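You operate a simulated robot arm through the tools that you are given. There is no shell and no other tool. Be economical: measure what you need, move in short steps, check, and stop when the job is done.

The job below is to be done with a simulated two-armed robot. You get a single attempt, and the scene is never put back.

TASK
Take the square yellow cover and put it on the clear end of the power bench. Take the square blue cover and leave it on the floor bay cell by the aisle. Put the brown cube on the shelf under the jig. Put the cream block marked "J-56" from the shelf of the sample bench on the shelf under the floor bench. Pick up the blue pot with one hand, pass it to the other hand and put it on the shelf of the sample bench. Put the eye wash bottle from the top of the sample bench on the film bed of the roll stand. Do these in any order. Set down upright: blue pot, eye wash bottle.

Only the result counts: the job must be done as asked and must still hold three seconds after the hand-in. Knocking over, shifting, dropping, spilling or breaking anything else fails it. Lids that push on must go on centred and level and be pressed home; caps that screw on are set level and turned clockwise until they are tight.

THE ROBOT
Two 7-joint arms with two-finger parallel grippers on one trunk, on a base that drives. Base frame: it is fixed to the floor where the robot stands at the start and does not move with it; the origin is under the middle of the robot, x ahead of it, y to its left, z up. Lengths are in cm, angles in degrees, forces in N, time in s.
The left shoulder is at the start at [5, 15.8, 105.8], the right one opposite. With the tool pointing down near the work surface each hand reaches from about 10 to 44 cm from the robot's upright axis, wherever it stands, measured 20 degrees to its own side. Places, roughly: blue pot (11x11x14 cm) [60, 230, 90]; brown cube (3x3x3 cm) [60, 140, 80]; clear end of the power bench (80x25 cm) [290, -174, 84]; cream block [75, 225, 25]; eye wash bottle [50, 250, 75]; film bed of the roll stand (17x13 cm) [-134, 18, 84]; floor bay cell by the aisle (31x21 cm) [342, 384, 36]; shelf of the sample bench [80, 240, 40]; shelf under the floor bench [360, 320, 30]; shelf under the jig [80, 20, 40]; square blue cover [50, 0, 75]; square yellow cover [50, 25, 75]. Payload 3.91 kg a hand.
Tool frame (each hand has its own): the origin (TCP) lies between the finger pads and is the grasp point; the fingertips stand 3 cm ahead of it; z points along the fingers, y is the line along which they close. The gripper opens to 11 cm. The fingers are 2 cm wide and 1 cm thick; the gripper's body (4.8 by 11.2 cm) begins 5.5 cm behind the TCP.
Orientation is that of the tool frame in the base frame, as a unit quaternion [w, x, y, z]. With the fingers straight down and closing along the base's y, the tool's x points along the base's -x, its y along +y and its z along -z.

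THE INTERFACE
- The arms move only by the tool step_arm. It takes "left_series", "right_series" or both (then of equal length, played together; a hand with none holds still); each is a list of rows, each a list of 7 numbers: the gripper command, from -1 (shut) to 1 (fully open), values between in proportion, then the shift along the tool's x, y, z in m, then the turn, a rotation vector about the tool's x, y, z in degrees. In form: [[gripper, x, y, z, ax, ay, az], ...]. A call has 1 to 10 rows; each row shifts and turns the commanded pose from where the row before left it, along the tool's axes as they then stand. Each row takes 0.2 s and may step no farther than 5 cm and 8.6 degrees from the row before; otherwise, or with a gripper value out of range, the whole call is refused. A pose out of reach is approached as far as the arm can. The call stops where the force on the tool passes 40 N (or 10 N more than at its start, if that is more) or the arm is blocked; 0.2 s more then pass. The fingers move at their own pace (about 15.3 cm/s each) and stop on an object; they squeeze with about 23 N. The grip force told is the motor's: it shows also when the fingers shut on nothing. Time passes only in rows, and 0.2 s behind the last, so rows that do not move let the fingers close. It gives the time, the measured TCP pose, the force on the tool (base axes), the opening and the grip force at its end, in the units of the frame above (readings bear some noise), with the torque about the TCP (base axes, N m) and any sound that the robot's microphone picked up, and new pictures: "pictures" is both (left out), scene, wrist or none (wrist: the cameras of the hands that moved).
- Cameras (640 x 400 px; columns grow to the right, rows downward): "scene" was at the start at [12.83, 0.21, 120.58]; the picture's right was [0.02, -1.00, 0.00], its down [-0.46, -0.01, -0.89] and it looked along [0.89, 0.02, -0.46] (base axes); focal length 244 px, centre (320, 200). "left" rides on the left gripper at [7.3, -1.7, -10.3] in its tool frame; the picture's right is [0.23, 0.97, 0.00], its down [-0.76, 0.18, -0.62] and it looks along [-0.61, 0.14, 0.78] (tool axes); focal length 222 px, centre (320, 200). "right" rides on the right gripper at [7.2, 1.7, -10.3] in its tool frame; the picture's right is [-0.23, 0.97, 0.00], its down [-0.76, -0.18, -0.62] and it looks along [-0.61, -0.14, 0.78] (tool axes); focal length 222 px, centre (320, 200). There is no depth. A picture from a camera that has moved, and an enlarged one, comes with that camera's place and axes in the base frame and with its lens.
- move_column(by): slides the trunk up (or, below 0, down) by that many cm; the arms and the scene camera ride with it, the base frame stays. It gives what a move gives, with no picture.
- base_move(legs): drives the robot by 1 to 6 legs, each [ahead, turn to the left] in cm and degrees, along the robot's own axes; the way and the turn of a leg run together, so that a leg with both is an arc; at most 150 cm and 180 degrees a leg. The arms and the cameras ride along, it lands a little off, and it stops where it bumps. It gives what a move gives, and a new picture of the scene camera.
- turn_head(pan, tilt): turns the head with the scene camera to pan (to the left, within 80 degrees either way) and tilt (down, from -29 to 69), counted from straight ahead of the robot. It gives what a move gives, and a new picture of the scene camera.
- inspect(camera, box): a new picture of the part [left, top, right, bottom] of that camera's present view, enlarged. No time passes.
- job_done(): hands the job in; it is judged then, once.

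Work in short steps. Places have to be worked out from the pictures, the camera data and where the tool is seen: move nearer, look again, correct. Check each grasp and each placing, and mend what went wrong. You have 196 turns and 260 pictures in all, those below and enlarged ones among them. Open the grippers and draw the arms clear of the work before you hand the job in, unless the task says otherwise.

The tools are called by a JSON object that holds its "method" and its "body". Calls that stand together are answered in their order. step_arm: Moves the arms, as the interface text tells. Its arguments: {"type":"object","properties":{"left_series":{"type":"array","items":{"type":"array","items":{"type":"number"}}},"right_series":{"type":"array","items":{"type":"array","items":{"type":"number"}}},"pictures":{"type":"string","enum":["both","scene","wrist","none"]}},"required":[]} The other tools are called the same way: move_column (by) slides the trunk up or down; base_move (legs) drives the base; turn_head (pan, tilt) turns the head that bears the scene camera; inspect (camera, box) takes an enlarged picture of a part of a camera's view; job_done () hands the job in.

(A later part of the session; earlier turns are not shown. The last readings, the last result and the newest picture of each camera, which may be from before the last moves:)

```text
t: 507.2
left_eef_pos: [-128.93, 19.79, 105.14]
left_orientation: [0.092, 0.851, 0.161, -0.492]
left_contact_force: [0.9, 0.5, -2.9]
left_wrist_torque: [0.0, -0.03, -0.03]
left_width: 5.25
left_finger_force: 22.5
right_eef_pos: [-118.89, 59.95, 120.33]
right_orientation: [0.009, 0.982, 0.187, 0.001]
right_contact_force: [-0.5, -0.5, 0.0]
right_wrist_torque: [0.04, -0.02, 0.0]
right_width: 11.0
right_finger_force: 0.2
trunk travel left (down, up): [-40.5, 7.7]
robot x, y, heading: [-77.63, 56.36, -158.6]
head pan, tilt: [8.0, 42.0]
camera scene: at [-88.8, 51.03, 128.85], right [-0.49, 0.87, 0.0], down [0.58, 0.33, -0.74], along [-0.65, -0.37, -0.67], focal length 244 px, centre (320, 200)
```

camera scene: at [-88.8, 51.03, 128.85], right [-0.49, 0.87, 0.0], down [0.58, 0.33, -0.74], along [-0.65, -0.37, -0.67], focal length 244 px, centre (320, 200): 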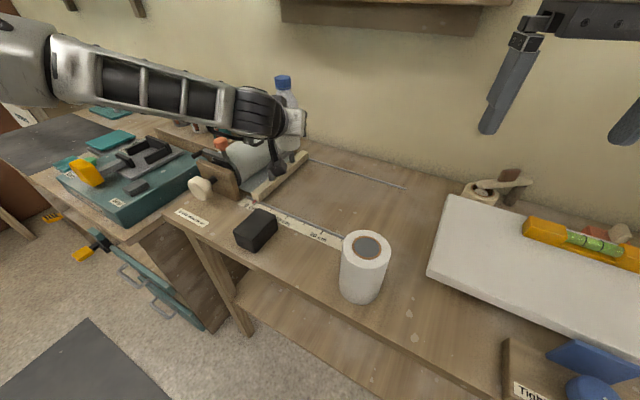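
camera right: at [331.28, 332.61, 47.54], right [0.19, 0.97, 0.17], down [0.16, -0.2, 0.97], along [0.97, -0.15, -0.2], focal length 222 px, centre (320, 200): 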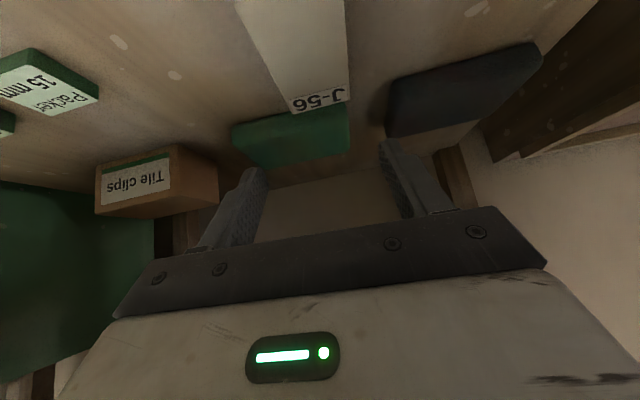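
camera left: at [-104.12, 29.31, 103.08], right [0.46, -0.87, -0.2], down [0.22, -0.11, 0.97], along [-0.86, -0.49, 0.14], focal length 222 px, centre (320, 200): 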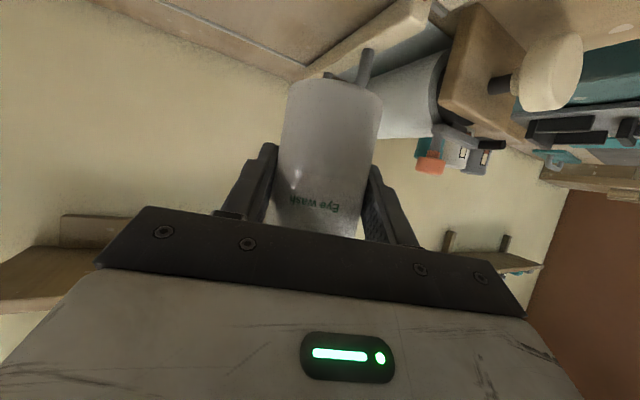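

The bar's near edge is at y ≈ 14.5, so the bottle at y ≈ 19–20 clears it. I'll edge 2.5 cm nearer and lower the trunk 12 cm.

{"method": "base_move", "body": {"legs": [[2.5, 0]]}}

{"method": "move_column", "body": {"by": -12}}

{"method": "inspect", "body": {"camera": "left", "box": [0, 0, 640, 400]}}

{"method": "inspect", "body": {"camera": "scene", "box": [180, 60, 420, 260]}}

```text
t: 508.0
left_eef_pos: [-131.22, 18.8, 105.02]
left_orientation: [0.09, 0.851, 0.159, -0.493]
left_contact_force: [-0.4, 0.7, -3.8]
left_wrist_torque: [0.0, -0.04, 0.03]
left_width: 5.26
left_finger_force: 23.5
right_eef_pos: [-121.36, 58.98, 120.2]
right_orientation: [0.01, 0.982, 0.187, 0.002]
right_contact_force: [-0.6, -0.8, 0.1]
right_wrist_torque: [0.02, -0.02, 0.03]
right_width: 10.99
right_finger_force: 0.2
trunk travel left (down, up): [-40.5, 7.7]
robot x, y, heading: [-79.56, 56.16, -158.7]
head pan, tilt: [8.0, 42.0]
camera scene: at [-91.14, 50.11, 128.85], right [-0.49, 0.87, 0.0], down [0.58, 0.33, -0.74], along [-0.65, -0.37, -0.67], focal length 244 px, centre (320, 200)
```

scene: 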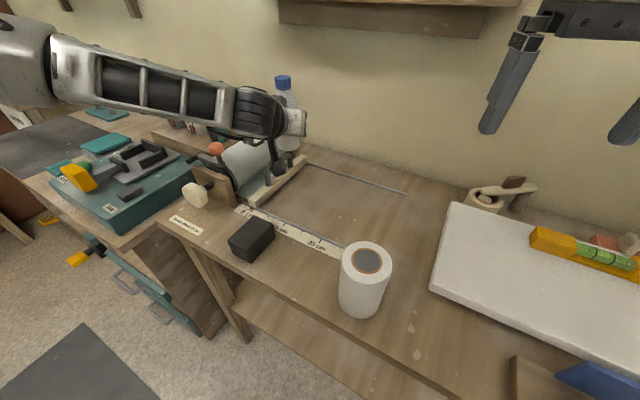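

```text
t: 509.5
left_eef_pos: [-131.17, 18.85, 93.15]
left_orientation: [0.092, 0.85, 0.16, -0.493]
left_contact_force: [0.4, -0.3, -2.3]
left_wrist_torque: [-0.01, -0.04, 0.02]
left_width: 5.29
left_finger_force: 23.2
right_eef_pos: [-121.18, 59.05, 108.31]
right_orientation: [0.011, 0.982, 0.187, 0.001]
right_contact_force: [-0.3, -0.8, 0.2]
right_wrist_torque: [-0.01, 0.03, -0.01]
right_width: 11.01
right_finger_force: 0.1
trunk travel left (down, up): [-28.5, 19.7]
robot x, y, heading: [-79.8, 55.62, -158.4]
head pan, tilt: [8.0, 42.0]
```

```text
1.00 times, centred on (320, 200) of left (not enlarged: the box is as wide or as high as the picture)
camera zoom: at [-119.99, 24.93, 92.0], right [0.46, -0.87, -0.2], down [0.22, -0.11, 0.97], along [-0.86, -0.49, 0.14], focal length 222 px, centre (320, 200)
```

zoom: 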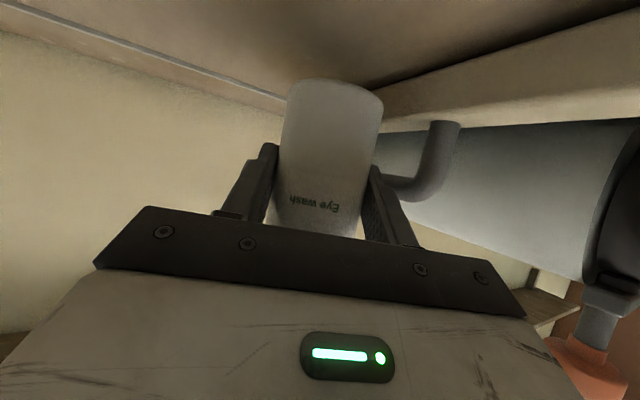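

```text
2.00 times, centred on (300, 160) of scene
camera zoom: at [-91.03, 50.15, 116.87], right [-0.49, 0.87, 0.0], down [0.58, 0.33, -0.74], along [-0.65, -0.37, -0.67], focal length 489 px, centre (360, 280)
```

zoom: 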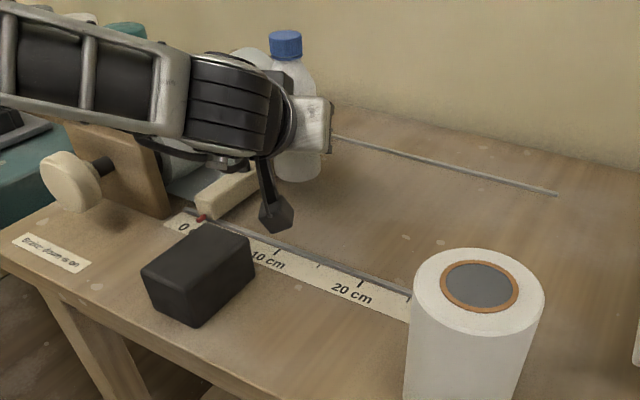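

The bottle is just above the bed, near the bar. I'll shift 1.5 cm away from the bar and lower gently until it touches.

{"method": "step_arm", "body": {"left_series": [[-1, 0, -0.015, 0, 0, 0, 0], [-1, 0.0087, 0, 0.005, 0, 0, 0], [-1, 0.0052, 0, 0.003, 0, 0, 0], [-1, 0.0035, 0, 0.002, 0, 0, 0], [-1, 0.0035, 0, 0.002, 0, 0, 0], [-1, 0.0035, 0, 0.002, 0, 0, 0]], "pictures": "wrist"}}

```text
t: 510.9
left_eef_pos: [-129.89, 19.24, 91.24]
left_orientation: [0.09, 0.851, 0.159, -0.493]
left_contact_force: [-0.5, 0.6, -2.6]
left_wrist_torque: [-0.03, -0.02, -0.02]
left_width: 5.29
left_finger_force: 23.2
left hand out of reach, approached as far as the arm can: row 1, 2, 4, 6
right_eef_pos: [-121.27, 59.17, 108.36]
right_orientation: [0.011, 0.982, 0.187, 0.001]
right_contact_force: [-0.4, 0.1, -0.1]
right_wrist_torque: [0.02, 0.02, 0.0]
right_width: 11.0
right_finger_force: 0.1
trunk travel left (down, up): [-28.5, 19.7]
robot x, y, heading: [-79.78, 55.83, -158.7]
head pan, tilt: [8.0, 42.0]
camera left: at [-118.81, 25.18, 90.06], right [0.46, -0.87, -0.2], down [0.22, -0.11, 0.97], along [-0.86, -0.49, 0.14], focal length 222 px, centre (320, 200)
```

left: 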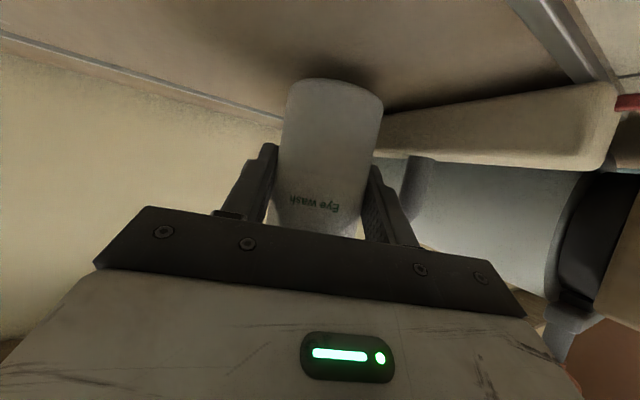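

I'll nudge 1 cm ahead and lower the trunk in small steps.

{"method": "base_move", "body": {"legs": [[1.2, 0]]}}

{"method": "move_column", "body": {"by": -0.6}}

```text
t: 511.8
left_eef_pos: [-130.72, 18.95, 91.14]
left_orientation: [0.089, 0.851, 0.159, -0.492]
left_contact_force: [0.1, -0.1, -2.8]
left_wrist_torque: [-0.02, -0.01, -0.02]
left_width: 5.28
left_finger_force: 23.2
right_eef_pos: [-121.75, 58.85, 108.31]
right_orientation: [0.01, 0.983, 0.186, 0.001]
right_contact_force: [-0.1, -0.5, -0.2]
right_wrist_torque: [-0.02, 0.02, -0.01]
right_width: 11.04
right_finger_force: 0.1
trunk travel left (down, up): [-28.5, 19.7]
robot x, y, heading: [-80.28, 55.65, -158.9]
head pan, tilt: [8.0, 42.0]
stopped in leg 1: the robot was blocked; the commanded pose is now the measured one
camera scene: at [-91.69, 49.84, 116.86], right [-0.49, 0.87, 0.0], down [0.58, 0.33, -0.74], along [-0.65, -0.36, -0.67], focal length 244 px, centre (320, 200)
```

scene: 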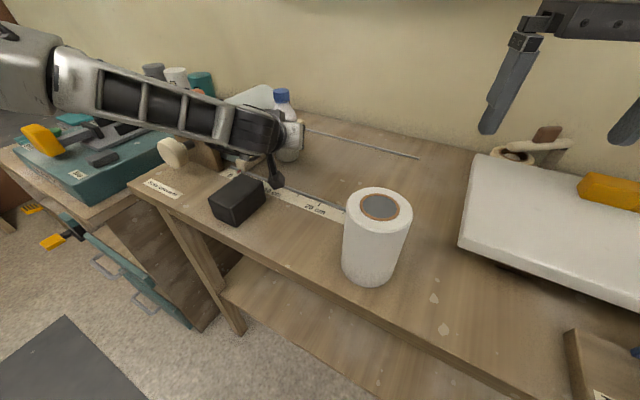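

```text
t: 512.4
left_eef_pos: [-130.82, 18.93, 90.58]
left_orientation: [0.089, 0.851, 0.158, -0.492]
left_contact_force: [-0.1, -0.2, -3.1]
left_wrist_torque: [0.0, -0.01, -0.03]
left_width: 5.32
left_finger_force: 23.1
right_eef_pos: [-121.72, 58.83, 107.66]
right_orientation: [0.011, 0.983, 0.185, 0.002]
right_contact_force: [0.5, 0.3, 0.0]
right_wrist_torque: [-0.02, 0.03, 0.0]
right_width: 10.99
right_finger_force: 0.2
trunk travel left (down, up): [-27.9, 20.3]
robot x, y, heading: [-80.31, 55.24, -158.7]
head pan, tilt: [8.0, 42.0]
```

No contact yet; I'll step down in small increments with the arm.

{"method": "step_arm", "body": {"left_series": [[-1, 0.0035, 0, 0.002, 0, 0, 0], [-1, 0.0035, 0, 0.002, 0, 0, 0], [-1, 0.0035, 0, 0.002, 0, 0, 0], [-1, 0.0035, 0, 0.002, 0, 0, 0], [-1, 0, 0, 0, 0, 0, 0]], "pictures": "wrist"}}

```text
t: 513.6
left_eef_pos: [-130.17, 18.75, 90.03]
left_orientation: [0.09, 0.847, 0.157, -0.499]
left_contact_force: [-7.4, 2.1, 25.5]
left_wrist_torque: [-0.19, 0.28, -0.04]
left_width: 5.32
left_finger_force: 22.7
left hand out of reach, approached as far as the arm can: row 2, 4
right_eef_pos: [-121.59, 58.92, 107.67]
right_orientation: [0.01, 0.983, 0.185, 0.001]
right_contact_force: [0.2, -0.7, 0.5]
right_wrist_torque: [0.0, 0.01, -0.02]
right_width: 11.01
right_finger_force: 0.0
trunk travel left (down, up): [-27.9, 20.3]
robot x, y, heading: [-79.97, 55.65, -158.6]
head pan, tilt: [8.0, 42.0]
camera left: at [-119.1, 24.72, 88.68], right [0.45, -0.87, -0.2], down [0.23, -0.11, 0.97], along [-0.86, -0.48, 0.15], focal length 222 px, centre (320, 200)
```

left: 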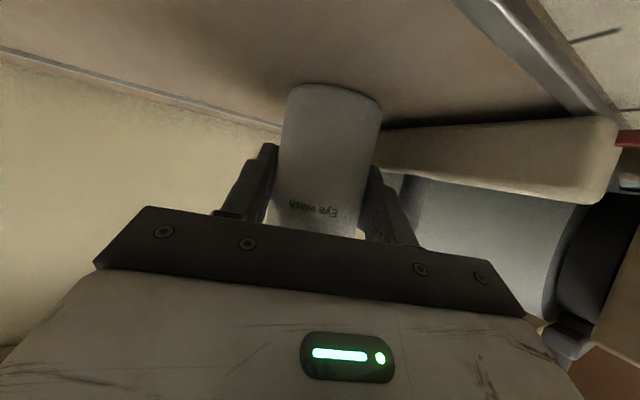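

The bottle is standing on the bed (25 N contact). I'll ease off, open slightly, and raise the trunk straight up so the fingers clear the bottle.

{"method": "step_arm", "body": {"left_series": [[-1, -0.0026, 0, -0.0015, 0, 0, 0], [-0.02, 0, 0, 0, 0, 0, 0], [0.18, 0, 0, 0, 0, 0, 0], [0.18, 0, 0, 0, 0, 0, 0]], "pictures": "wrist"}}

{"method": "move_column", "body": {"by": 19}}

{"method": "base_move", "body": {"legs": [[-30, 0]]}}

```text
t: 514.6
left_eef_pos: [-130.07, 18.85, 89.4]
left_orientation: [0.087, 0.854, 0.157, -0.489]
left_contact_force: [5.5, 17.8, -6.0]
left_wrist_torque: [0.5, -0.14, 0.05]
left_width: 5.74
left_finger_force: 0.0
right_eef_pos: [-121.88, 58.89, 107.7]
right_orientation: [0.01, 0.983, 0.185, 0.001]
right_contact_force: [-0.1, 0.3, 0.3]
right_wrist_torque: [0.02, -0.03, -0.03]
right_width: 10.96
right_finger_force: 0.1
trunk travel left (down, up): [-27.9, 20.3]
robot x, y, heading: [-80.61, 55.53, -158.9]
head pan, tilt: [8.0, 42.0]
camera left: at [-118.78, 24.89, 88.26], right [0.45, -0.87, -0.2], down [0.21, -0.12, 0.97], along [-0.87, -0.48, 0.13], focal length 222 px, centre (320, 200)
```

left: 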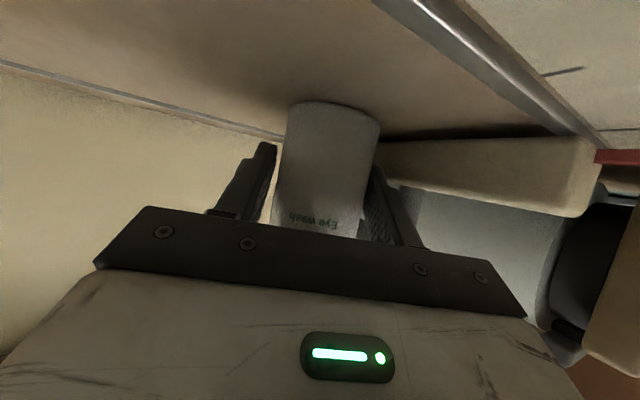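

```text
t: 516.7
left_eef_pos: [-130.16, 18.54, 108.59]
left_orientation: [0.09, 0.851, 0.158, -0.492]
left_contact_force: [-0.2, -0.4, -0.4]
left_wrist_torque: [0.0, 0.01, 0.02]
left_width: 6.49
left_finger_force: 0.1
right_eef_pos: [-121.81, 58.88, 126.59]
right_orientation: [0.01, 0.983, 0.186, 0.002]
right_contact_force: [-0.2, -0.5, 0.3]
right_wrist_torque: [-0.03, -0.03, -0.01]
right_width: 11.0
right_finger_force: 0.1
trunk travel left (down, up): [-46.9, 1.3]
robot x, y, heading: [-80.28, 55.43, -158.8]
head pan, tilt: [8.0, 42.0]
```

```text
t: 518.7
left_eef_pos: [-102.1, 29.49, 108.68]
left_orientation: [0.09, 0.851, 0.158, -0.493]
left_contact_force: [-0.9, 0.3, 0.4]
left_wrist_torque: [-0.01, -0.01, 0.02]
left_width: 6.5
left_finger_force: 0.2
right_eef_pos: [-93.9, 69.85, 126.59]
right_orientation: [0.01, 0.983, 0.185, 0.002]
right_contact_force: [-0.7, -0.5, -0.7]
right_wrist_torque: [0.0, 0.0, 0.02]
right_width: 11.02
right_finger_force: 0.1
trunk travel left (down, up): [-46.9, 1.3]
robot x, y, heading: [-52.25, 66.23, -158.6]
head pan, tilt: [8.0, 42.0]
camera scene: at [-63.64, 60.77, 135.27], right [-0.49, 0.87, 0.0], down [0.58, 0.33, -0.74], along [-0.65, -0.36, -0.67], focal length 244 px, centre (320, 200)
```

scene: 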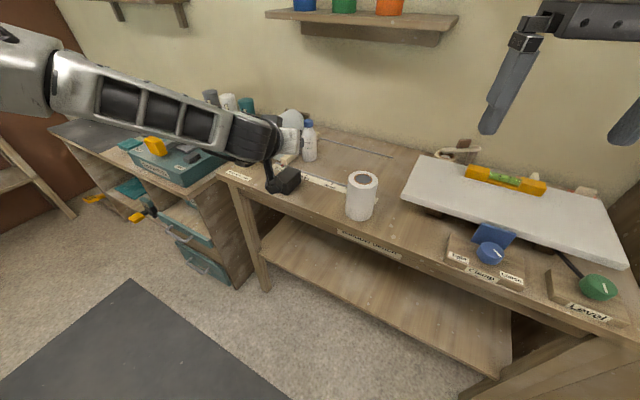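

The hand is clear. I'll check the bottle and the bar.

{"method": "inspect", "body": {"camera": "scene", "box": [210, 90, 410, 215]}}

```text
3.20 times, centred on (310, 152) of scene
camera zoom: at [-63.64, 60.77, 135.27], right [-0.49, 0.87, 0.0], down [0.58, 0.33, -0.74], along [-0.65, -0.36, -0.67], focal length 782 px, centre (352, 352)
```

zoom: 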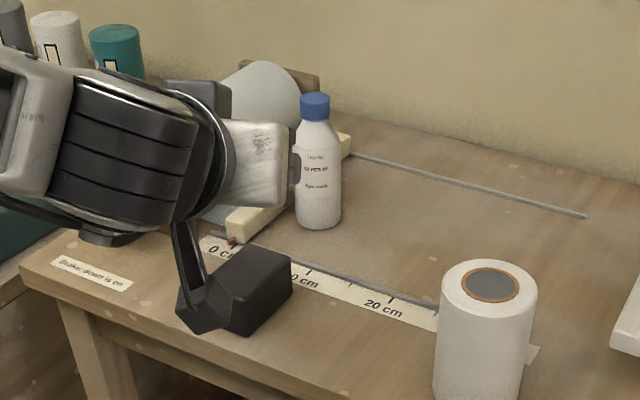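

The bottle stands upright on the bed and the bar hasn't moved. Next, the pot: I'll fold the left hand back to pointing down, and drive to the sample bench.

{"method": "step_arm", "body": {"left_series": [[1, 0.01, 0, -0.02, 0, 7.5, 0], [1, 0.01, 0, -0.02, 0, 7.5, 0], [1, 0.01, 0, -0.02, 0, 7.5, 0], [1, 0.02, 0, -0.02, 0, 7.5, 0], [1, 0.02, 0, -0.02, 0, 7.5, 0], [1, 0.03, 0, 0, 0, 7.5, 0], [1, 0.03, 0, 0, 0, 7.5, 0], [1, 0.03, 0, 0, 0, 7.5, 0]], "pictures": "none"}}

{"method": "base_move", "body": {"legs": [[-6, 0], [0, -121.4], [77, 0], [77, 0], [0, -80]]}}

```text
t: 520.5
left_eef_pos: [-82.76, 36.97, 108.66]
left_orientation: [-0.002, 0.983, 0.181, 0.0]
left_contact_force: [0.5, -0.3, 0.6]
left_wrist_torque: [-0.01, 0.01, 0.01]
left_width: 11.01
left_finger_force: 0.1
right_eef_pos: [-93.81, 69.78, 126.72]
right_orientation: [0.011, 0.983, 0.184, 0.002]
right_contact_force: [0.2, 1.0, 0.8]
right_wrist_torque: [0.0, 0.01, 0.02]
right_width: 11.01
right_finger_force: 0.0
trunk travel left (down, up): [-46.9, 1.3]
robot x, y, heading: [-52.31, 65.87, -158.5]
head pan, tilt: [8.0, 42.0]
```

```text
t: 537.6
left_eef_pos: [21.98, 235.4, 108.81]
left_orientation: [0.001, 0.019, 1.0, -0.002]
left_contact_force: [-0.2, -0.7, -0.5]
left_wrist_torque: [0.0, 0.01, -0.02]
left_width: 11.0
left_finger_force: 0.0
right_eef_pos: [19.07, 200.86, 126.69]
right_orientation: [0.0, 0.016, 1.0, 0.01]
right_contact_force: [0.3, 0.0, 0.3]
right_wrist_torque: [0.02, 0.02, 0.01]
right_width: 10.99
right_finger_force: 0.0
trunk travel left (down, up): [-46.9, 1.3]
robot x, y, heading: [-17.36, 220.3, -2.0]
head pan, tilt: [8.0, 42.0]
camera scene: at [-5.64, 221.1, 135.27], right [0.11, -0.99, 0.0], down [-0.67, -0.07, -0.74], along [0.74, 0.08, -0.67], focal length 244 px, centre (320, 200)
```

scene: 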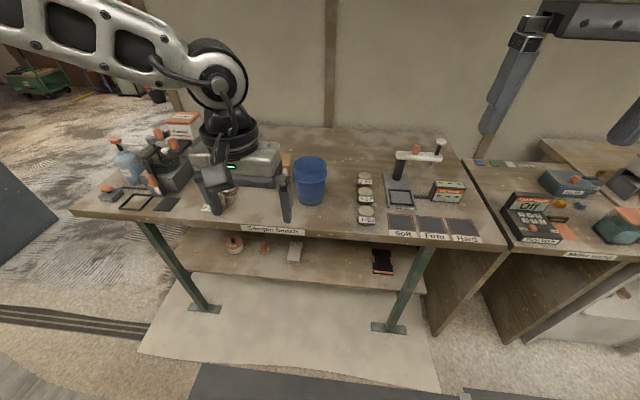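

I'll straighten, drive up 33 cm, lower the trunk 8 cm, and centre the left hand above the pot.

{"method": "base_move", "body": {"legs": [[0, 2], [33, 0]]}}

{"method": "move_column", "body": {"by": -6}}

{"method": "step_arm", "body": {"left_series": [[1, -0.012, -0.03, 0, 0, 0, 0], [1, 0, -0.026, 0, 0, 0, 0], [1, 0, 0, 0, 0, 0, 0]]}}

```text
t: 540.1
left_eef_pos: [54.52, 236.81, 108.6]
left_orientation: [0.001, 0.001, 1.0, -0.002]
left_contact_force: [0.4, 0.0, 0.9]
left_wrist_torque: [-0.02, 0.0, -0.02]
left_width: 10.99
left_finger_force: 0.0
right_eef_pos: [52.93, 202.16, 126.67]
right_orientation: [0.0, -0.002, 1.0, 0.011]
right_contact_force: [0.3, -0.6, 0.1]
right_wrist_torque: [-0.01, -0.02, 0.01]
right_width: 11.01
right_finger_force: 0.0
trunk travel left (down, up): [-46.9, 1.3]
robot x, y, heading: [15.26, 220.36, -0.1]
head pan, tilt: [8.0, 42.0]
camera scene: at [27.48, 221.6, 135.26], right [0.14, -0.99, 0.0], down [-0.66, -0.09, -0.74], along [0.74, 0.1, -0.67], focal length 244 px, centre (320, 200)
```

scene: 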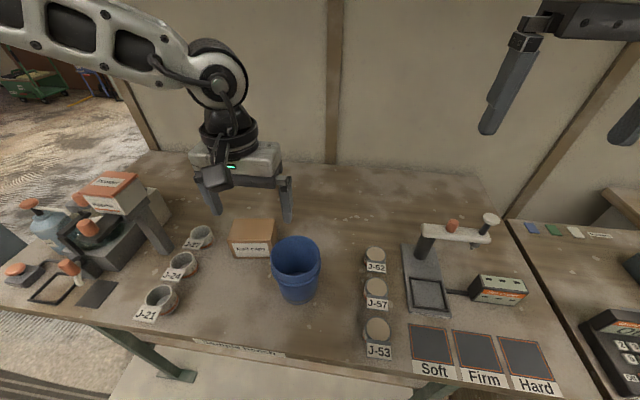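

```text
t: 541.1
left_eef_pos: [54.37, 236.9, 102.73]
left_orientation: [0.0, 0.001, 1.0, -0.002]
left_contact_force: [-0.2, 0.2, 0.1]
left_wrist_torque: [-0.01, -0.03, 0.0]
left_width: 10.98
left_finger_force: 0.1
right_eef_pos: [52.9, 202.2, 120.63]
right_orientation: [0.0, -0.002, 1.0, 0.011]
right_contact_force: [-0.3, 0.2, -0.2]
right_wrist_torque: [0.0, 0.0, -0.01]
right_width: 10.96
right_finger_force: 0.0
trunk travel left (down, up): [-40.9, 7.3]
robot x, y, heading: [15.28, 220.57, 0.1]
head pan, tilt: [8.0, 42.0]
```

```text
t: 541.9
left_eef_pos: [55.68, 231.18, 102.74]
left_orientation: [0.001, 0.001, 1.0, -0.002]
left_contact_force: [0.2, -0.6, -1.0]
left_wrist_torque: [0.0, -0.03, 0.02]
left_width: 10.99
left_finger_force: 0.1
right_eef_pos: [52.66, 202.22, 120.61]
right_orientation: [0.0, -0.002, 1.0, 0.01]
right_contact_force: [0.7, 0.0, 0.2]
right_wrist_torque: [-0.01, -0.02, -0.03]
right_width: 11.03
right_finger_force: 0.0
trunk travel left (down, up): [-40.9, 7.3]
robot x, y, heading: [15.02, 220.52, -0.3]
head pan, tilt: [8.0, 42.0]
camera scene: at [27.41, 221.6, 129.27], right [0.14, -0.99, 0.0], down [-0.66, -0.09, -0.74], along [0.74, 0.1, -0.67], focal length 244 px, centre (320, 200)
camera left: at [48.41, 229.48, 113.0], right [-0.23, 0.97, -0.01], down [0.76, 0.18, 0.62], along [0.61, 0.14, -0.78], focal length 222 px, centre (320, 200)
```

scene: 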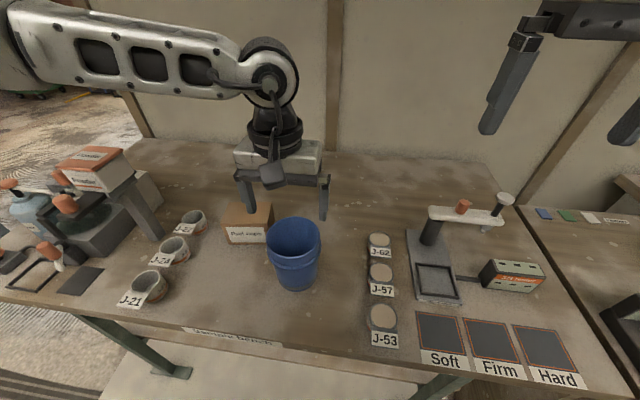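
left: 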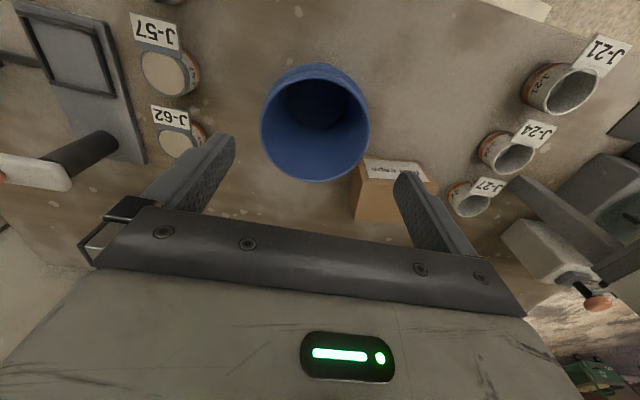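

The rim centre is at (55.5, 230.5), about 10 cm across. I'll shift 0.65 cm and descend carefully so the fingertips straddle the rim above the ring.

{"method": "step_arm", "body": {"left_series": [[1, 0.002, -0.0065, 0, 0, 0, 0], [1, 0, 0, 0.03, 0, 0, 0], [1, 0, 0, 0.025, 0, 0, 0], [1, 0, 0, 0.01, 0, 0, 0], [1, 0, 0, 0.01, 0, 0, 0], [1, 0, 0, 0.008, 0, 0, 0], [1, 0, 0, 0, 0, 0, 0]]}}

```text
t: 543.3
left_eef_pos: [54.64, 232.43, 96.3]
left_orientation: [0.009, 0.002, 1.0, -0.012]
left_contact_force: [-5.5, -0.4, 18.3]
left_wrist_torque: [-1.07, 0.33, -0.33]
left_width: 10.98
left_finger_force: 0.1
left hand out of reach, approached as far as the arm can: row 1, 2, 3, 4, 5, 6
right_eef_pos: [52.83, 202.22, 120.54]
right_orientation: [0.001, -0.001, 1.0, 0.01]
right_contact_force: [-0.2, -0.7, -0.6]
right_wrist_torque: [-0.03, 0.0, 0.01]
right_width: 11.0
right_finger_force: 0.0
trunk travel left (down, up): [-40.9, 7.3]
robot x, y, heading: [15.67, 220.56, -0.1]
head pan, tilt: [8.0, 42.0]
stopped in row 6 (left hand): the force on the tool passed its limit at 48 N (the readings are from after the stop); the commanded pose is now the measured one
camera scene: at [27.33, 221.6, 129.29], right [0.14, -0.99, 0.0], down [-0.66, -0.09, -0.74], along [0.74, 0.1, -0.67], focal length 244 px, centre (320, 200)
camera left: at [47.26, 230.97, 106.5], right [-0.22, 0.97, -0.03], down [0.75, 0.19, 0.63], along [0.62, 0.12, -0.77], focal length 222 px, centre (320, 200)
```

scene: 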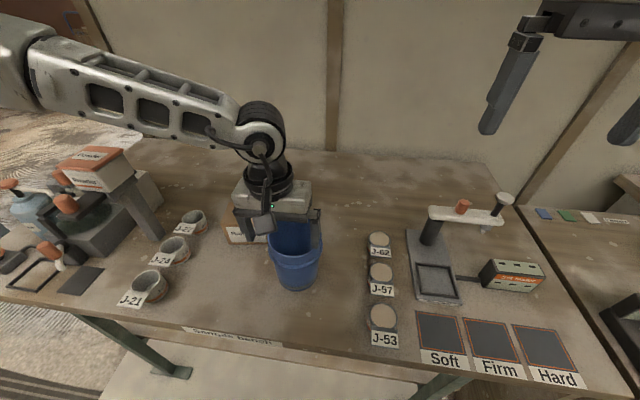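
left: 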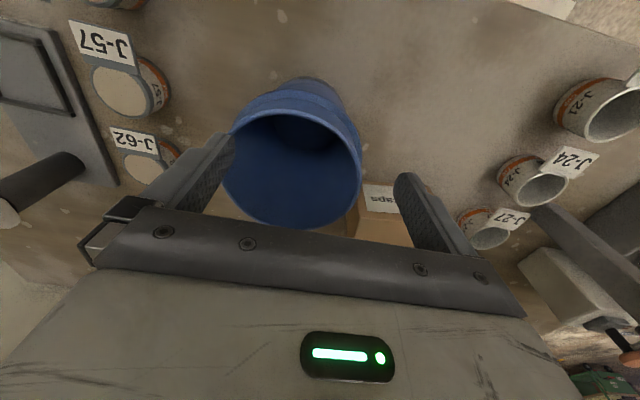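

The arm drifted off line at a joint limit and a fingertip touched the rim. I'll lift 5 cm and turn the base 5° right to give the arm slack, then re-centre.

{"method": "step_arm", "body": {"left_series": [[1, 0, 0, -0.03, 0, 0, 0], [1, 0, 0, -0.03, 0, 0, 0]], "pictures": "none"}}

{"method": "base_move", "body": {"legs": [[0, -6]]}}

{"method": "step_arm", "body": {"left_series": [[1, 0, 0, -0.005, -1.4, 0, 0], [1, 0, 0, 0, 0, 0, 0]], "pictures": "wrist"}}

```text
t: 543.9
left_eef_pos: [54.59, 232.78, 101.98]
left_orientation: [0.007, 0.001, 1.0, -0.01]
left_contact_force: [-0.5, 0.2, -0.6]
left_wrist_torque: [0.01, 0.01, 0.01]
left_width: 10.98
left_finger_force: 0.1
right_eef_pos: [52.84, 202.25, 120.6]
right_orientation: [0.001, -0.002, 1.0, 0.011]
right_contact_force: [0.0, 0.7, 0.7]
right_wrist_torque: [-0.01, 0.0, 0.02]
right_width: 10.98
right_finger_force: 0.1
trunk travel left (down, up): [-40.9, 7.3]
robot x, y, heading: [15.28, 220.29, 0.2]
head pan, tilt: [8.0, 42.0]
```

```text
t: 544.9
left_eef_pos: [55.59, 228.52, 102.2]
left_orientation: [0.006, 0.055, 0.998, -0.01]
left_contact_force: [0.2, 0.6, -0.7]
left_wrist_torque: [0.02, -0.01, -0.03]
left_width: 11.0
left_finger_force: 0.1
right_eef_pos: [50.73, 198.19, 120.7]
right_orientation: [0.0, 0.051, 0.999, 0.01]
right_contact_force: [-0.2, 0.4, -0.6]
right_wrist_torque: [0.02, -0.01, 0.0]
right_width: 11.0
right_finger_force: 0.1
trunk travel left (down, up): [-40.9, 7.3]
robot x, y, heading: [15.53, 220.44, -6.1]
head pan, tilt: [8.0, 42.0]
camera scene: at [27.46, 220.25, 129.27], right [0.04, -1.0, 0.0], down [-0.67, -0.02, -0.74], along [0.74, 0.03, -0.67], focal length 244 px, centre (320, 200)
```

scene: 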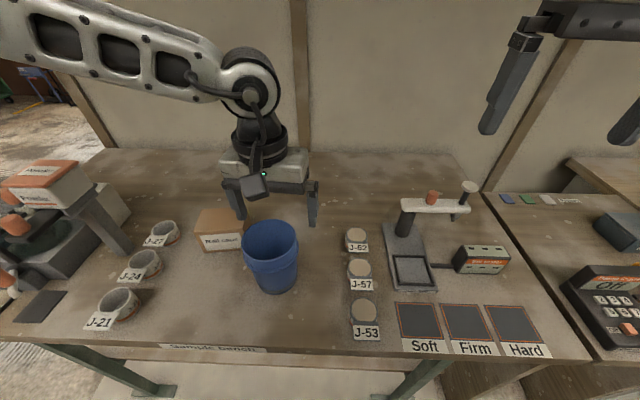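

```text
t: 545.5
left_eef_pos: [55.66, 228.64, 102.43]
left_orientation: [0.008, 0.053, 0.999, 0.002]
left_contact_force: [-0.8, 0.2, -0.3]
left_wrist_torque: [0.02, 0.0, -0.01]
left_width: 10.97
left_finger_force: 0.1
right_eef_pos: [50.75, 198.32, 120.71]
right_orientation: [0.001, 0.05, 0.999, 0.01]
right_contact_force: [0.7, 0.7, -0.3]
right_wrist_torque: [-0.01, 0.02, -0.01]
right_width: 11.02
right_finger_force: 0.1
trunk travel left (down, up): [-40.9, 7.3]
robot x, y, heading: [15.43, 220.2, -6.0]
head pan, tilt: [8.0, 42.0]
camera left: at [48.24, 227.58, 112.66], right [-0.12, 0.99, 0.0], down [0.77, 0.09, 0.64], along [0.63, 0.08, -0.77], focal length 222 px, centre (320, 200)
```

left: 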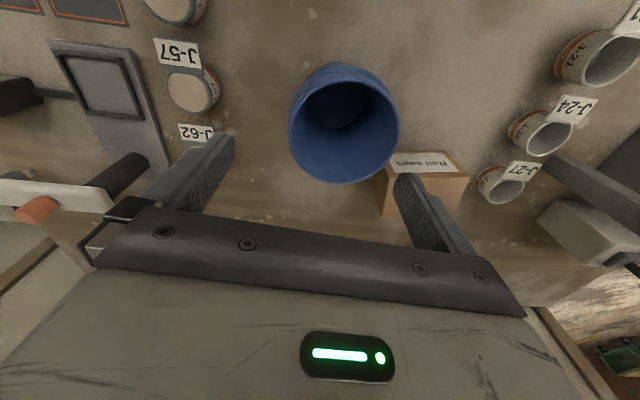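

The pot hasn't moved (rim at 55.5, 230.7). I'll shift 2.1 cm left and descend to just above the rim, then check the pose.

{"method": "step_arm", "body": {"left_series": [[1, 0.0037, 0.021, 0, 0, 0, 0], [1, 0, 0, 0.03, 0, 0, 0], [1, 0, 0, 0.016, 0, 0, 0], [1, 0, 0, 0, 0, 0, 0]], "pictures": "wrist"}}

```text
t: 546.5
left_eef_pos: [55.56, 230.63, 97.97]
left_orientation: [0.007, 0.054, 0.998, 0.003]
left_contact_force: [0.5, -0.1, 0.7]
left_wrist_torque: [0.01, 0.0, -0.01]
left_width: 10.99
left_finger_force: 0.1
right_eef_pos: [50.7, 198.29, 120.66]
right_orientation: [0.001, 0.051, 0.999, 0.011]
right_contact_force: [-0.2, -0.1, -0.9]
right_wrist_torque: [0.02, -0.03, -0.01]
right_width: 11.0
right_finger_force: 0.1
trunk travel left (down, up): [-40.9, 7.3]
robot x, y, heading: [15.75, 220.4, -5.7]
head pan, tilt: [8.0, 42.0]
camera left: at [48.14, 229.7, 108.04], right [-0.12, 0.99, 0.0], down [0.77, 0.09, 0.64], along [0.63, 0.08, -0.77], focal length 222 px, centre (320, 200)
```

left: 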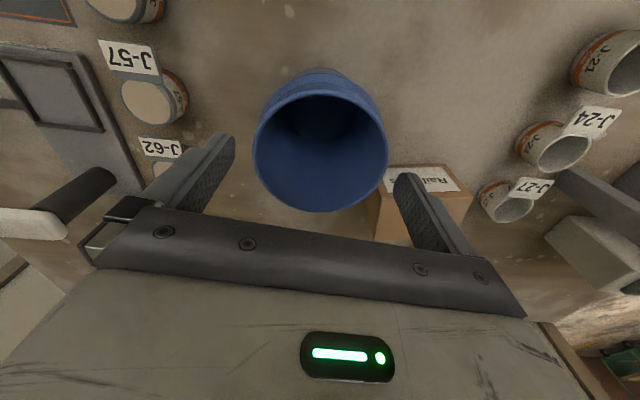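

Centred within 0.2 cm. I'll descend slowly to z ≈ 94 and close.

{"method": "step_arm", "body": {"left_series": [[1, -0.002, 0.002, 0.012, 0, 0, 0], [1, 0, 0, 0.01, 0, 0, 0], [1, 0, 0, 0.01, 0, 0, 0], [1, 0, 0, 0.008, 0, 0, 0], [1, 0, 0, 0, 0, 0, 0]], "pictures": "wrist"}}

```text
t: 547.7
left_eef_pos: [55.94, 230.85, 93.96]
left_orientation: [0.007, 0.055, 0.998, 0.001]
left_contact_force: [0.5, -0.1, -0.5]
left_wrist_torque: [0.02, -0.03, 0.02]
left_width: 10.97
left_finger_force: 0.0
right_eef_pos: [50.64, 198.33, 120.62]
right_orientation: [0.0, 0.051, 0.999, 0.011]
right_contact_force: [0.2, -0.2, -0.2]
right_wrist_torque: [0.01, -0.04, -0.03]
right_width: 11.01
right_finger_force: 0.0
trunk travel left (down, up): [-40.9, 7.3]
robot x, y, heading: [15.52, 220.41, -5.7]
head pan, tilt: [8.0, 42.0]
camera left: at [48.42, 229.85, 104.06], right [-0.12, 0.99, 0.0], down [0.77, 0.09, 0.64], along [0.63, 0.08, -0.77], focal length 222 px, centre (320, 200)
```

left: 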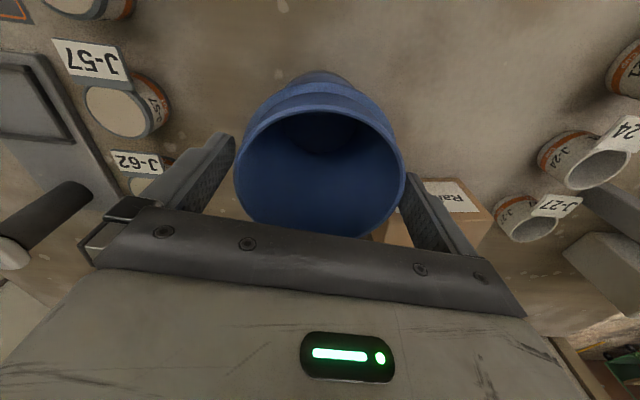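

The fingers straddle the rim without contact. I'll close and lift.

{"method": "step_arm", "body": {"left_series": [[-1, 0, 0, 0, 0, 0, 0], [-1, 0, 0, 0, 0, 0, 0], [-1, 0, 0, -0.01, 0, 0, 0], [-1, 0, 0, -0.02, 0, 0, 0], [-1, 0, 0, 0, 0, 0, 0]], "pictures": "scene"}}

```text
t: 548.9
left_eef_pos: [55.9, 230.79, 96.99]
left_orientation: [0.007, 0.054, 0.999, 0.003]
left_contact_force: [0.0, -0.2, -1.3]
left_wrist_torque: [0.02, 0.02, -0.01]
left_width: 9.92
left_finger_force: 23.1
right_eef_pos: [50.75, 198.42, 120.55]
right_orientation: [0.001, 0.051, 0.999, 0.01]
right_contact_force: [-0.1, 0.1, -0.6]
right_wrist_torque: [0.03, 0.0, -0.03]
right_width: 10.98
right_finger_force: 0.0
trunk travel left (down, up): [-40.9, 7.3]
robot x, y, heading: [15.46, 220.28, -5.9]
head pan, tilt: [8.0, 42.0]
camera scene: at [27.48, 220.31, 129.26], right [0.04, -1.0, 0.0], down [-0.67, -0.02, -0.74], along [0.74, 0.03, -0.67], focal length 244 px, centre (320, 200)
```

scene: 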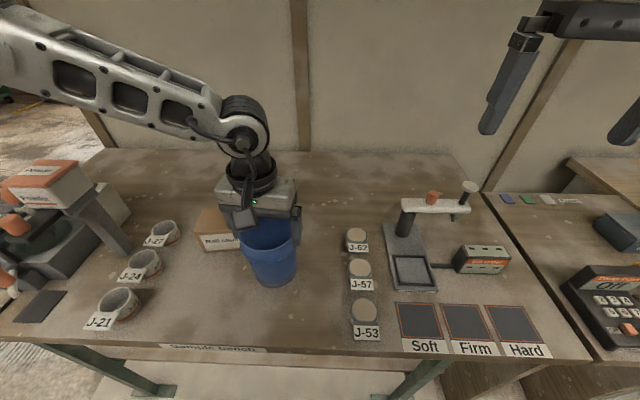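

The pot is held firmly across the rim. I'll raise the trunk, back away from the bench, and orient the right hand (yaw 45° left, tilt 75°) for the hand-over.

{"method": "move_column", "body": {"by": 7}}

{"method": "base_move", "body": {"legs": [[-40, 0]]}}

{"method": "step_arm", "body": {"right_series": [[1, 0, 0, 0, 0, 0, -7.5], [1, 0, 0, 0, 0, 0, -7.5], [1, 0, 0, 0, 0, 0, -7.5], [1, 0, 0, 0, 0, 0, -7.5], [1, 0, 0, 0, 0, 0, -7.5], [1, 0, 0, 0, 0, 0, -7.5], [1, 0, 0, 0, 0, -7.5, 0], [1, 0, 0, 0, 0, -7.5, 0], [1, 0, 0, 0, 0, -7.5, 0], [1, 0, 0, 0, 0, -7.5, 0]], "pictures": "none"}}

{"method": "step_arm", "body": {"right_series": [[1, 0, 0, 0, 0, -7.5, 0], [1, 0, 0, 0, 0, -7.5, 0], [1, 0, 0, 0, 0, -7.5, 0], [1, 0, 0, 0, 0, -7.5, 0], [1, 0, 0, 0, 0, -7.5, 0], [1, 0, 0, 0, 0, -7.5, 0]]}}

```text
t: 549.9
left_eef_pos: [55.74, 230.82, 103.93]
left_orientation: [0.007, 0.055, 0.998, 0.002]
left_contact_force: [0.9, 0.2, -1.7]
left_wrist_torque: [-0.01, -0.02, -0.01]
left_width: 9.91
left_finger_force: 23.3
right_eef_pos: [50.65, 198.29, 127.73]
right_orientation: [0.0, 0.051, 0.999, 0.011]
right_contact_force: [-0.6, 0.6, -0.4]
right_wrist_torque: [-0.01, 0.0, 0.02]
right_width: 11.04
right_finger_force: 0.0
trunk travel left (down, up): [-47.9, 0.3]
robot x, y, heading: [15.58, 220.08, -6.1]
head pan, tilt: [8.0, 42.0]
```

```text
t: 552.4
left_eef_pos: [15.98, 235.12, 104.03]
left_orientation: [0.007, 0.054, 0.999, 0.002]
left_contact_force: [0.6, 0.2, -1.2]
left_wrist_torque: [-0.01, 0.03, 0.03]
left_width: 9.93
left_finger_force: 22.9
right_eef_pos: [10.92, 202.52, 127.63]
right_orientation: [0.001, 0.05, 0.999, 0.01]
right_contact_force: [-0.4, -1.1, -0.1]
right_wrist_torque: [-0.01, 0.01, -0.02]
right_width: 11.01
right_finger_force: 0.1
trunk travel left (down, up): [-47.9, 0.3]
robot x, y, heading: [-24.65, 224.49, -6.1]
head pan, tilt: [8.0, 42.0]
camera scene: at [-12.26, 224.42, 136.27], right [0.04, -1.0, 0.0], down [-0.67, -0.03, -0.74], along [0.74, 0.03, -0.67], focal length 244 px, centre (320, 200)
```

scene: 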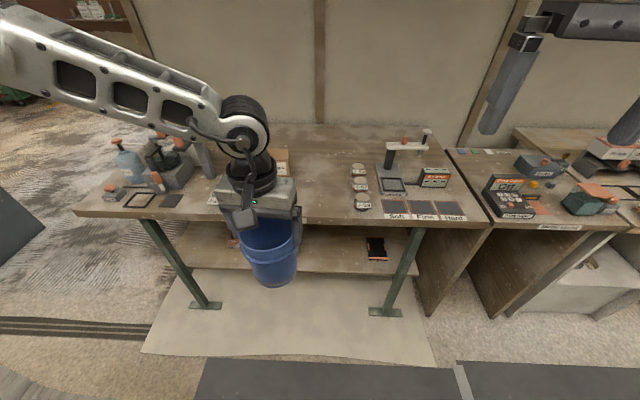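

```text
t: 554.6
left_eef_pos: [16.2, 234.93, 103.95]
left_orientation: [0.007, 0.054, 0.999, 0.002]
left_contact_force: [-0.5, 0.6, -0.7]
left_wrist_torque: [-0.01, -0.02, 0.02]
left_width: 9.91
left_finger_force: 23.2
right_eef_pos: [11.02, 202.46, 127.61]
right_orientation: [0.25, -0.323, 0.908, 0.096]
right_contact_force: [0.0, 0.3, 0.0]
right_wrist_torque: [0.0, -0.03, -0.04]
right_width: 10.98
right_finger_force: 0.1
trunk travel left (down, up): [-47.9, 0.3]
robot x, y, heading: [-24.13, 224.57, -6.2]
head pan, tilt: [8.0, 42.0]
```

```text
t: 556.0
left_eef_pos: [16.0, 235.09, 103.94]
left_orientation: [0.007, 0.052, 0.999, 0.002]
left_contact_force: [0.3, 0.0, -1.6]
left_wrist_torque: [-0.02, -0.02, -0.02]
left_width: 9.9
left_finger_force: 23.0
right_eef_pos: [10.94, 202.5, 127.55]
right_orientation: [0.577, -0.262, 0.744, 0.212]
right_contact_force: [-0.2, 0.4, 0.0]
right_wrist_torque: [-0.03, 0.01, 0.02]
right_width: 11.0
right_finger_force: 0.0
trunk travel left (down, up): [-47.9, 0.3]
robot x, y, heading: [-24.33, 224.39, -5.9]
head pan, tilt: [8.0, 42.0]
camera scene: at [-12.23, 224.43, 136.27], right [0.04, -1.0, 0.0], down [-0.67, -0.03, -0.74], along [0.74, 0.03, -0.67], focal length 244 px, centre (320, 200)
camera right: at [0.75, 196.57, 123.19], right [-0.57, 0.79, 0.23], down [-0.2, -0.41, 0.89], along [0.79, 0.46, 0.4], focal length 222 px, centre (320, 200)
```

scene: 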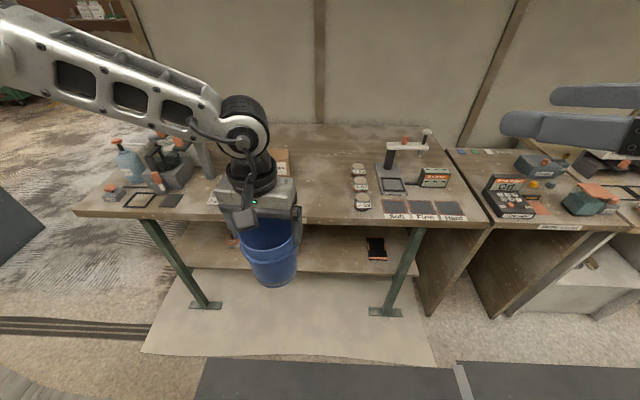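
right: 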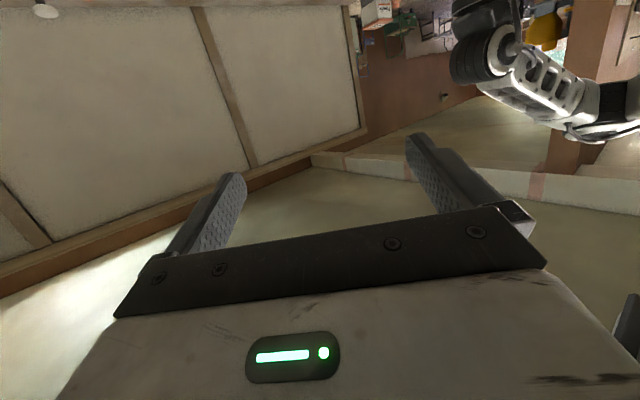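

The right hand is oriented. The pot axis is at (16, 235), base z ≈ 89. I'll bring the right hand down and alongside to a pre-grasp about 14 cm from the pot's lower body.

{"method": "step_arm", "body": {"right_series": [[1, 0.0415, 0.0083, 0.0064, 0, 0, 0], [1, 0.0415, 0.0083, 0.0064, 0, 0, 0], [1, 0.0415, 0.0083, 0.0064, 0, 0, 0], [1, 0.0415, 0.0083, 0.0064, 0, 0, 0], [1, 0.0415, 0.0083, 0.0064, 0, 0, 0], [1, 0.0415, 0.0083, 0.0064, 0, 0, 0], [1, 0.0415, 0.0083, 0.0064, 0, 0, 0], [1, 0.0415, 0.0083, 0.0064, 0, 0, 0], [1, 0, 0, 0, 0, 0, 0]]}}

```text
t: 558.0
left_eef_pos: [16.24, 234.98, 103.96]
left_orientation: [0.008, 0.054, 0.998, 0.002]
left_contact_force: [-0.7, 0.0, -0.9]
left_wrist_torque: [-0.03, 0.01, -0.05]
left_width: 9.91
left_finger_force: 22.7
right_eef_pos: [4.5, 198.32, 100.57]
right_orientation: [0.577, -0.261, 0.745, 0.212]
right_contact_force: [0.4, 0.3, -0.4]
right_wrist_torque: [0.01, 0.02, -0.01]
right_width: 10.98
right_finger_force: 0.0
right hand out of reach, approached as far as the arm can: row 1, 2, 3, 4, 5, 6, 7, 8
trunk travel left (down, up): [-47.9, 0.3]
robot x, y, heading: [-24.43, 224.37, -5.9]
head pan, tilt: [8.0, 42.0]
camera scene: at [-12.2, 224.42, 136.26], right [0.04, -1.0, 0.0], down [-0.67, -0.03, -0.74], along [0.74, 0.03, -0.67], focal length 244 px, centre (320, 200)
camera right: at [-5.62, 192.45, 96.3], right [-0.57, 0.79, 0.23], down [-0.2, -0.41, 0.89], along [0.8, 0.46, 0.39], focal length 222 px, centre (320, 200)
```

scene: 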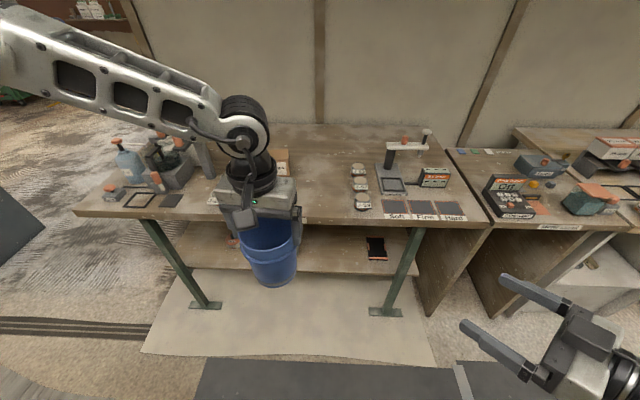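
right: 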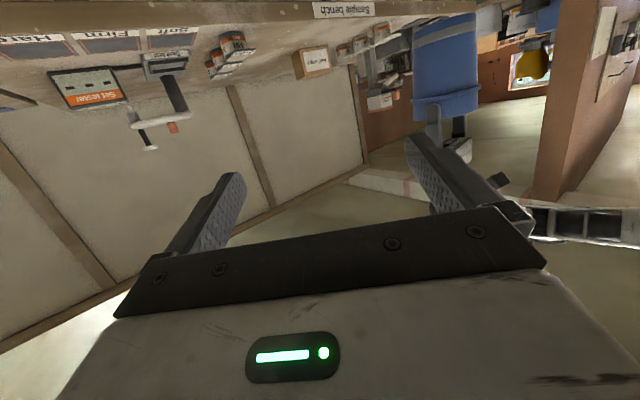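

The right hand is limited close to the body, so I'll move the pot 5 cm farther forward with the left hand while bringing the right hand to the pre-grasp.

{"method": "step_arm", "body": {"left_series": [[-1, -0.025, 0, 0, 0, 0, 0], [-1, -0.025, 0, 0, 0, 0, 0], [-1, 0, 0, 0, 0, 0, 0], [-1, 0, 0, 0, 0, 0, 0], [-1, 0, 0, 0, 0, 0, 0], [-1, 0, 0, 0, 0, 0, 0], [-1, 0, 0, 0, 0, 0, 0]], "right_series": [[1, 0.002, 0.0283, 0.0368, 0, 0, 0], [1, 0.002, 0.0283, 0.0368, 0, 0, 0], [1, 0.002, 0.0283, 0.0368, 0, 0, 0], [1, 0.002, 0.0283, 0.0368, 0, 0, 0], [1, 0.002, 0.0283, 0.0368, 0, 0, 0], [1, 0.002, 0.0283, 0.0368, 0, 0, 0], [1, 0, 0, 0, 0, 0, 0]]}}

```text
t: 559.6
left_eef_pos: [21.21, 234.43, 104.03]
left_orientation: [0.008, 0.054, 0.999, 0.002]
left_contact_force: [-0.2, -0.2, -1.0]
left_wrist_torque: [0.0, 0.01, 0.01]
left_width: 9.91
left_finger_force: 23.0
right_eef_pos: [3.79, 201.53, 104.34]
right_orientation: [0.576, -0.262, 0.744, 0.213]
right_contact_force: [0.2, -0.8, 0.4]
right_wrist_torque: [-0.02, 0.05, 0.01]
right_width: 11.02
right_finger_force: 0.0
right hand out of reach, approached as far as the arm can: row 1, 2, 3, 4, 5, 6
trunk travel left (down, up): [-47.9, 0.3]
robot x, y, heading: [-24.25, 224.36, -5.8]
head pan, tilt: [8.0, 42.0]
camera scene: at [-12.2, 224.41, 136.26], right [0.04, -1.0, 0.0], down [-0.67, -0.03, -0.74], along [0.74, 0.03, -0.67], focal length 244 px, centre (320, 200)
camera right: at [-6.49, 195.54, 99.94], right [-0.57, 0.79, 0.23], down [-0.2, -0.41, 0.89], along [0.79, 0.46, 0.4], focal length 222 px, centre (320, 200)
camera left: at [13.67, 233.5, 114.19], right [-0.12, 0.99, 0.0], down [0.77, 0.09, 0.63], along [0.63, 0.08, -0.77], focal length 222 px, centre (320, 200)
```

scene: 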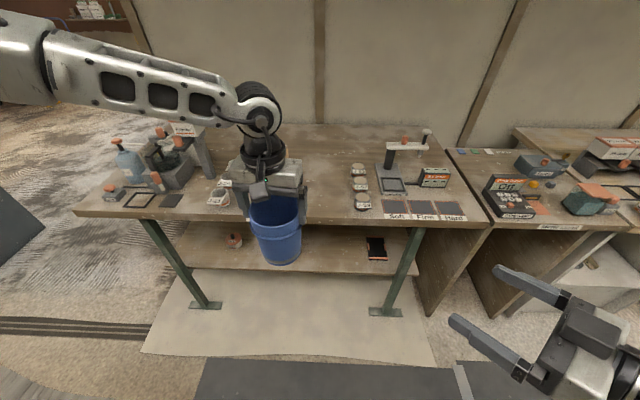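
right: 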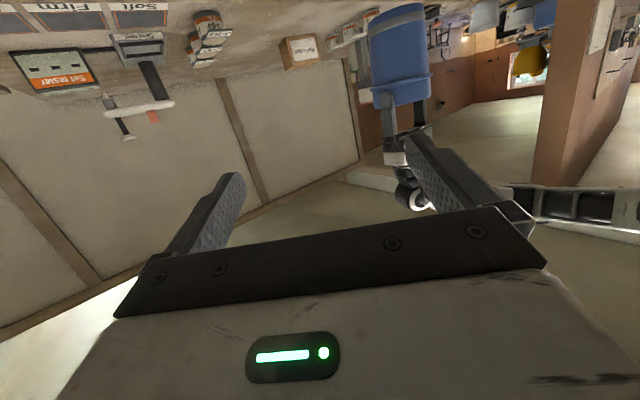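
left: 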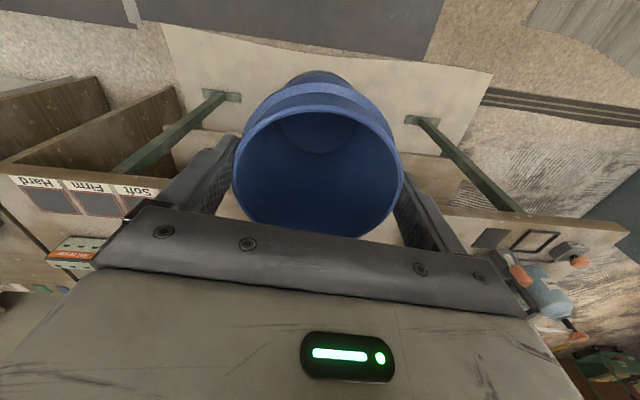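

The right arm is at a joint limit close to the body. I'll back it sideways and forward to find out where it can reach.

{"method": "step_arm", "body": {"right_series": [[1, -0.0007, -0.037, 0.0006, 0, 0, 0], [1, -0.0007, -0.037, 0.0006, 0, 0, 0], [1, -0.0007, -0.037, 0.0006, 0, 0, 0], [1, -0.0007, -0.037, 0.0006, 0, 0, 0], [1, -0.0007, -0.037, 0.0006, 0, 0, 0], [1, 0, 0, 0, 0, 0, 0]], "pictures": "none"}}

```text
t: 561.0
left_eef_pos: [21.24, 234.52, 104.18]
left_orientation: [0.007, 0.054, 0.999, 0.002]
left_contact_force: [0.3, -0.1, -1.5]
left_wrist_torque: [0.0, 0.02, -0.02]
left_width: 9.87
left_finger_force: 23.2
right_eef_pos: [15.78, 187.5, 104.46]
right_orientation: [0.577, -0.261, 0.744, 0.212]
right_contact_force: [-0.8, 0.5, 0.0]
right_wrist_torque: [0.02, 0.01, 0.0]
right_width: 11.02
right_finger_force: 0.1
trunk travel left (down, up): [-47.9, 0.3]
robot x, y, heading: [-23.98, 224.16, -5.9]
head pan, tilt: [8.0, 42.0]
```

Commands are clipped at the limit, so the pose is known. A larger yaw keeps the right wrist away from the body: I'll yaw the hand another 45° (pointing +y) and approach the pot from the right.

{"method": "step_arm", "body": {"right_series": [[1, 0, 0, 0, -7.28, 0.1, -1.83], [1, 0, 0, 0, -7.28, 0.1, -1.83], [1, 0, 0, 0, -7.28, 0.1, -1.83], [1, 0, 0, 0, -7.28, 0.1, -1.83], [1, 0, 0, 0, -7.28, 0.1, -1.83], [1, 0, 0, 0, -7.28, 0.1, -1.83], [1, 0, 0, 0, 0, 0, 0]], "pictures": "none"}}

```text
t: 562.6
left_eef_pos: [21.01, 234.54, 104.11]
left_orientation: [0.007, 0.054, 0.999, 0.002]
left_contact_force: [0.3, -0.6, -1.3]
left_wrist_torque: [-0.01, -0.01, -0.03]
left_width: 9.91
left_finger_force: 22.8
right_eef_pos: [15.06, 185.1, 104.92]
right_orientation: [0.479, -0.479, 0.64, 0.364]
right_contact_force: [0.0, -0.5, -0.2]
right_wrist_torque: [0.02, 0.02, -0.01]
right_width: 11.01
right_finger_force: 0.1
right hand out of reach, approached as far as the arm can: row 1, 2
trunk travel left (down, up): [-47.9, 0.3]
robot x, y, heading: [-24.18, 224.39, -5.6]
head pan, tilt: [8.0, 42.0]
```

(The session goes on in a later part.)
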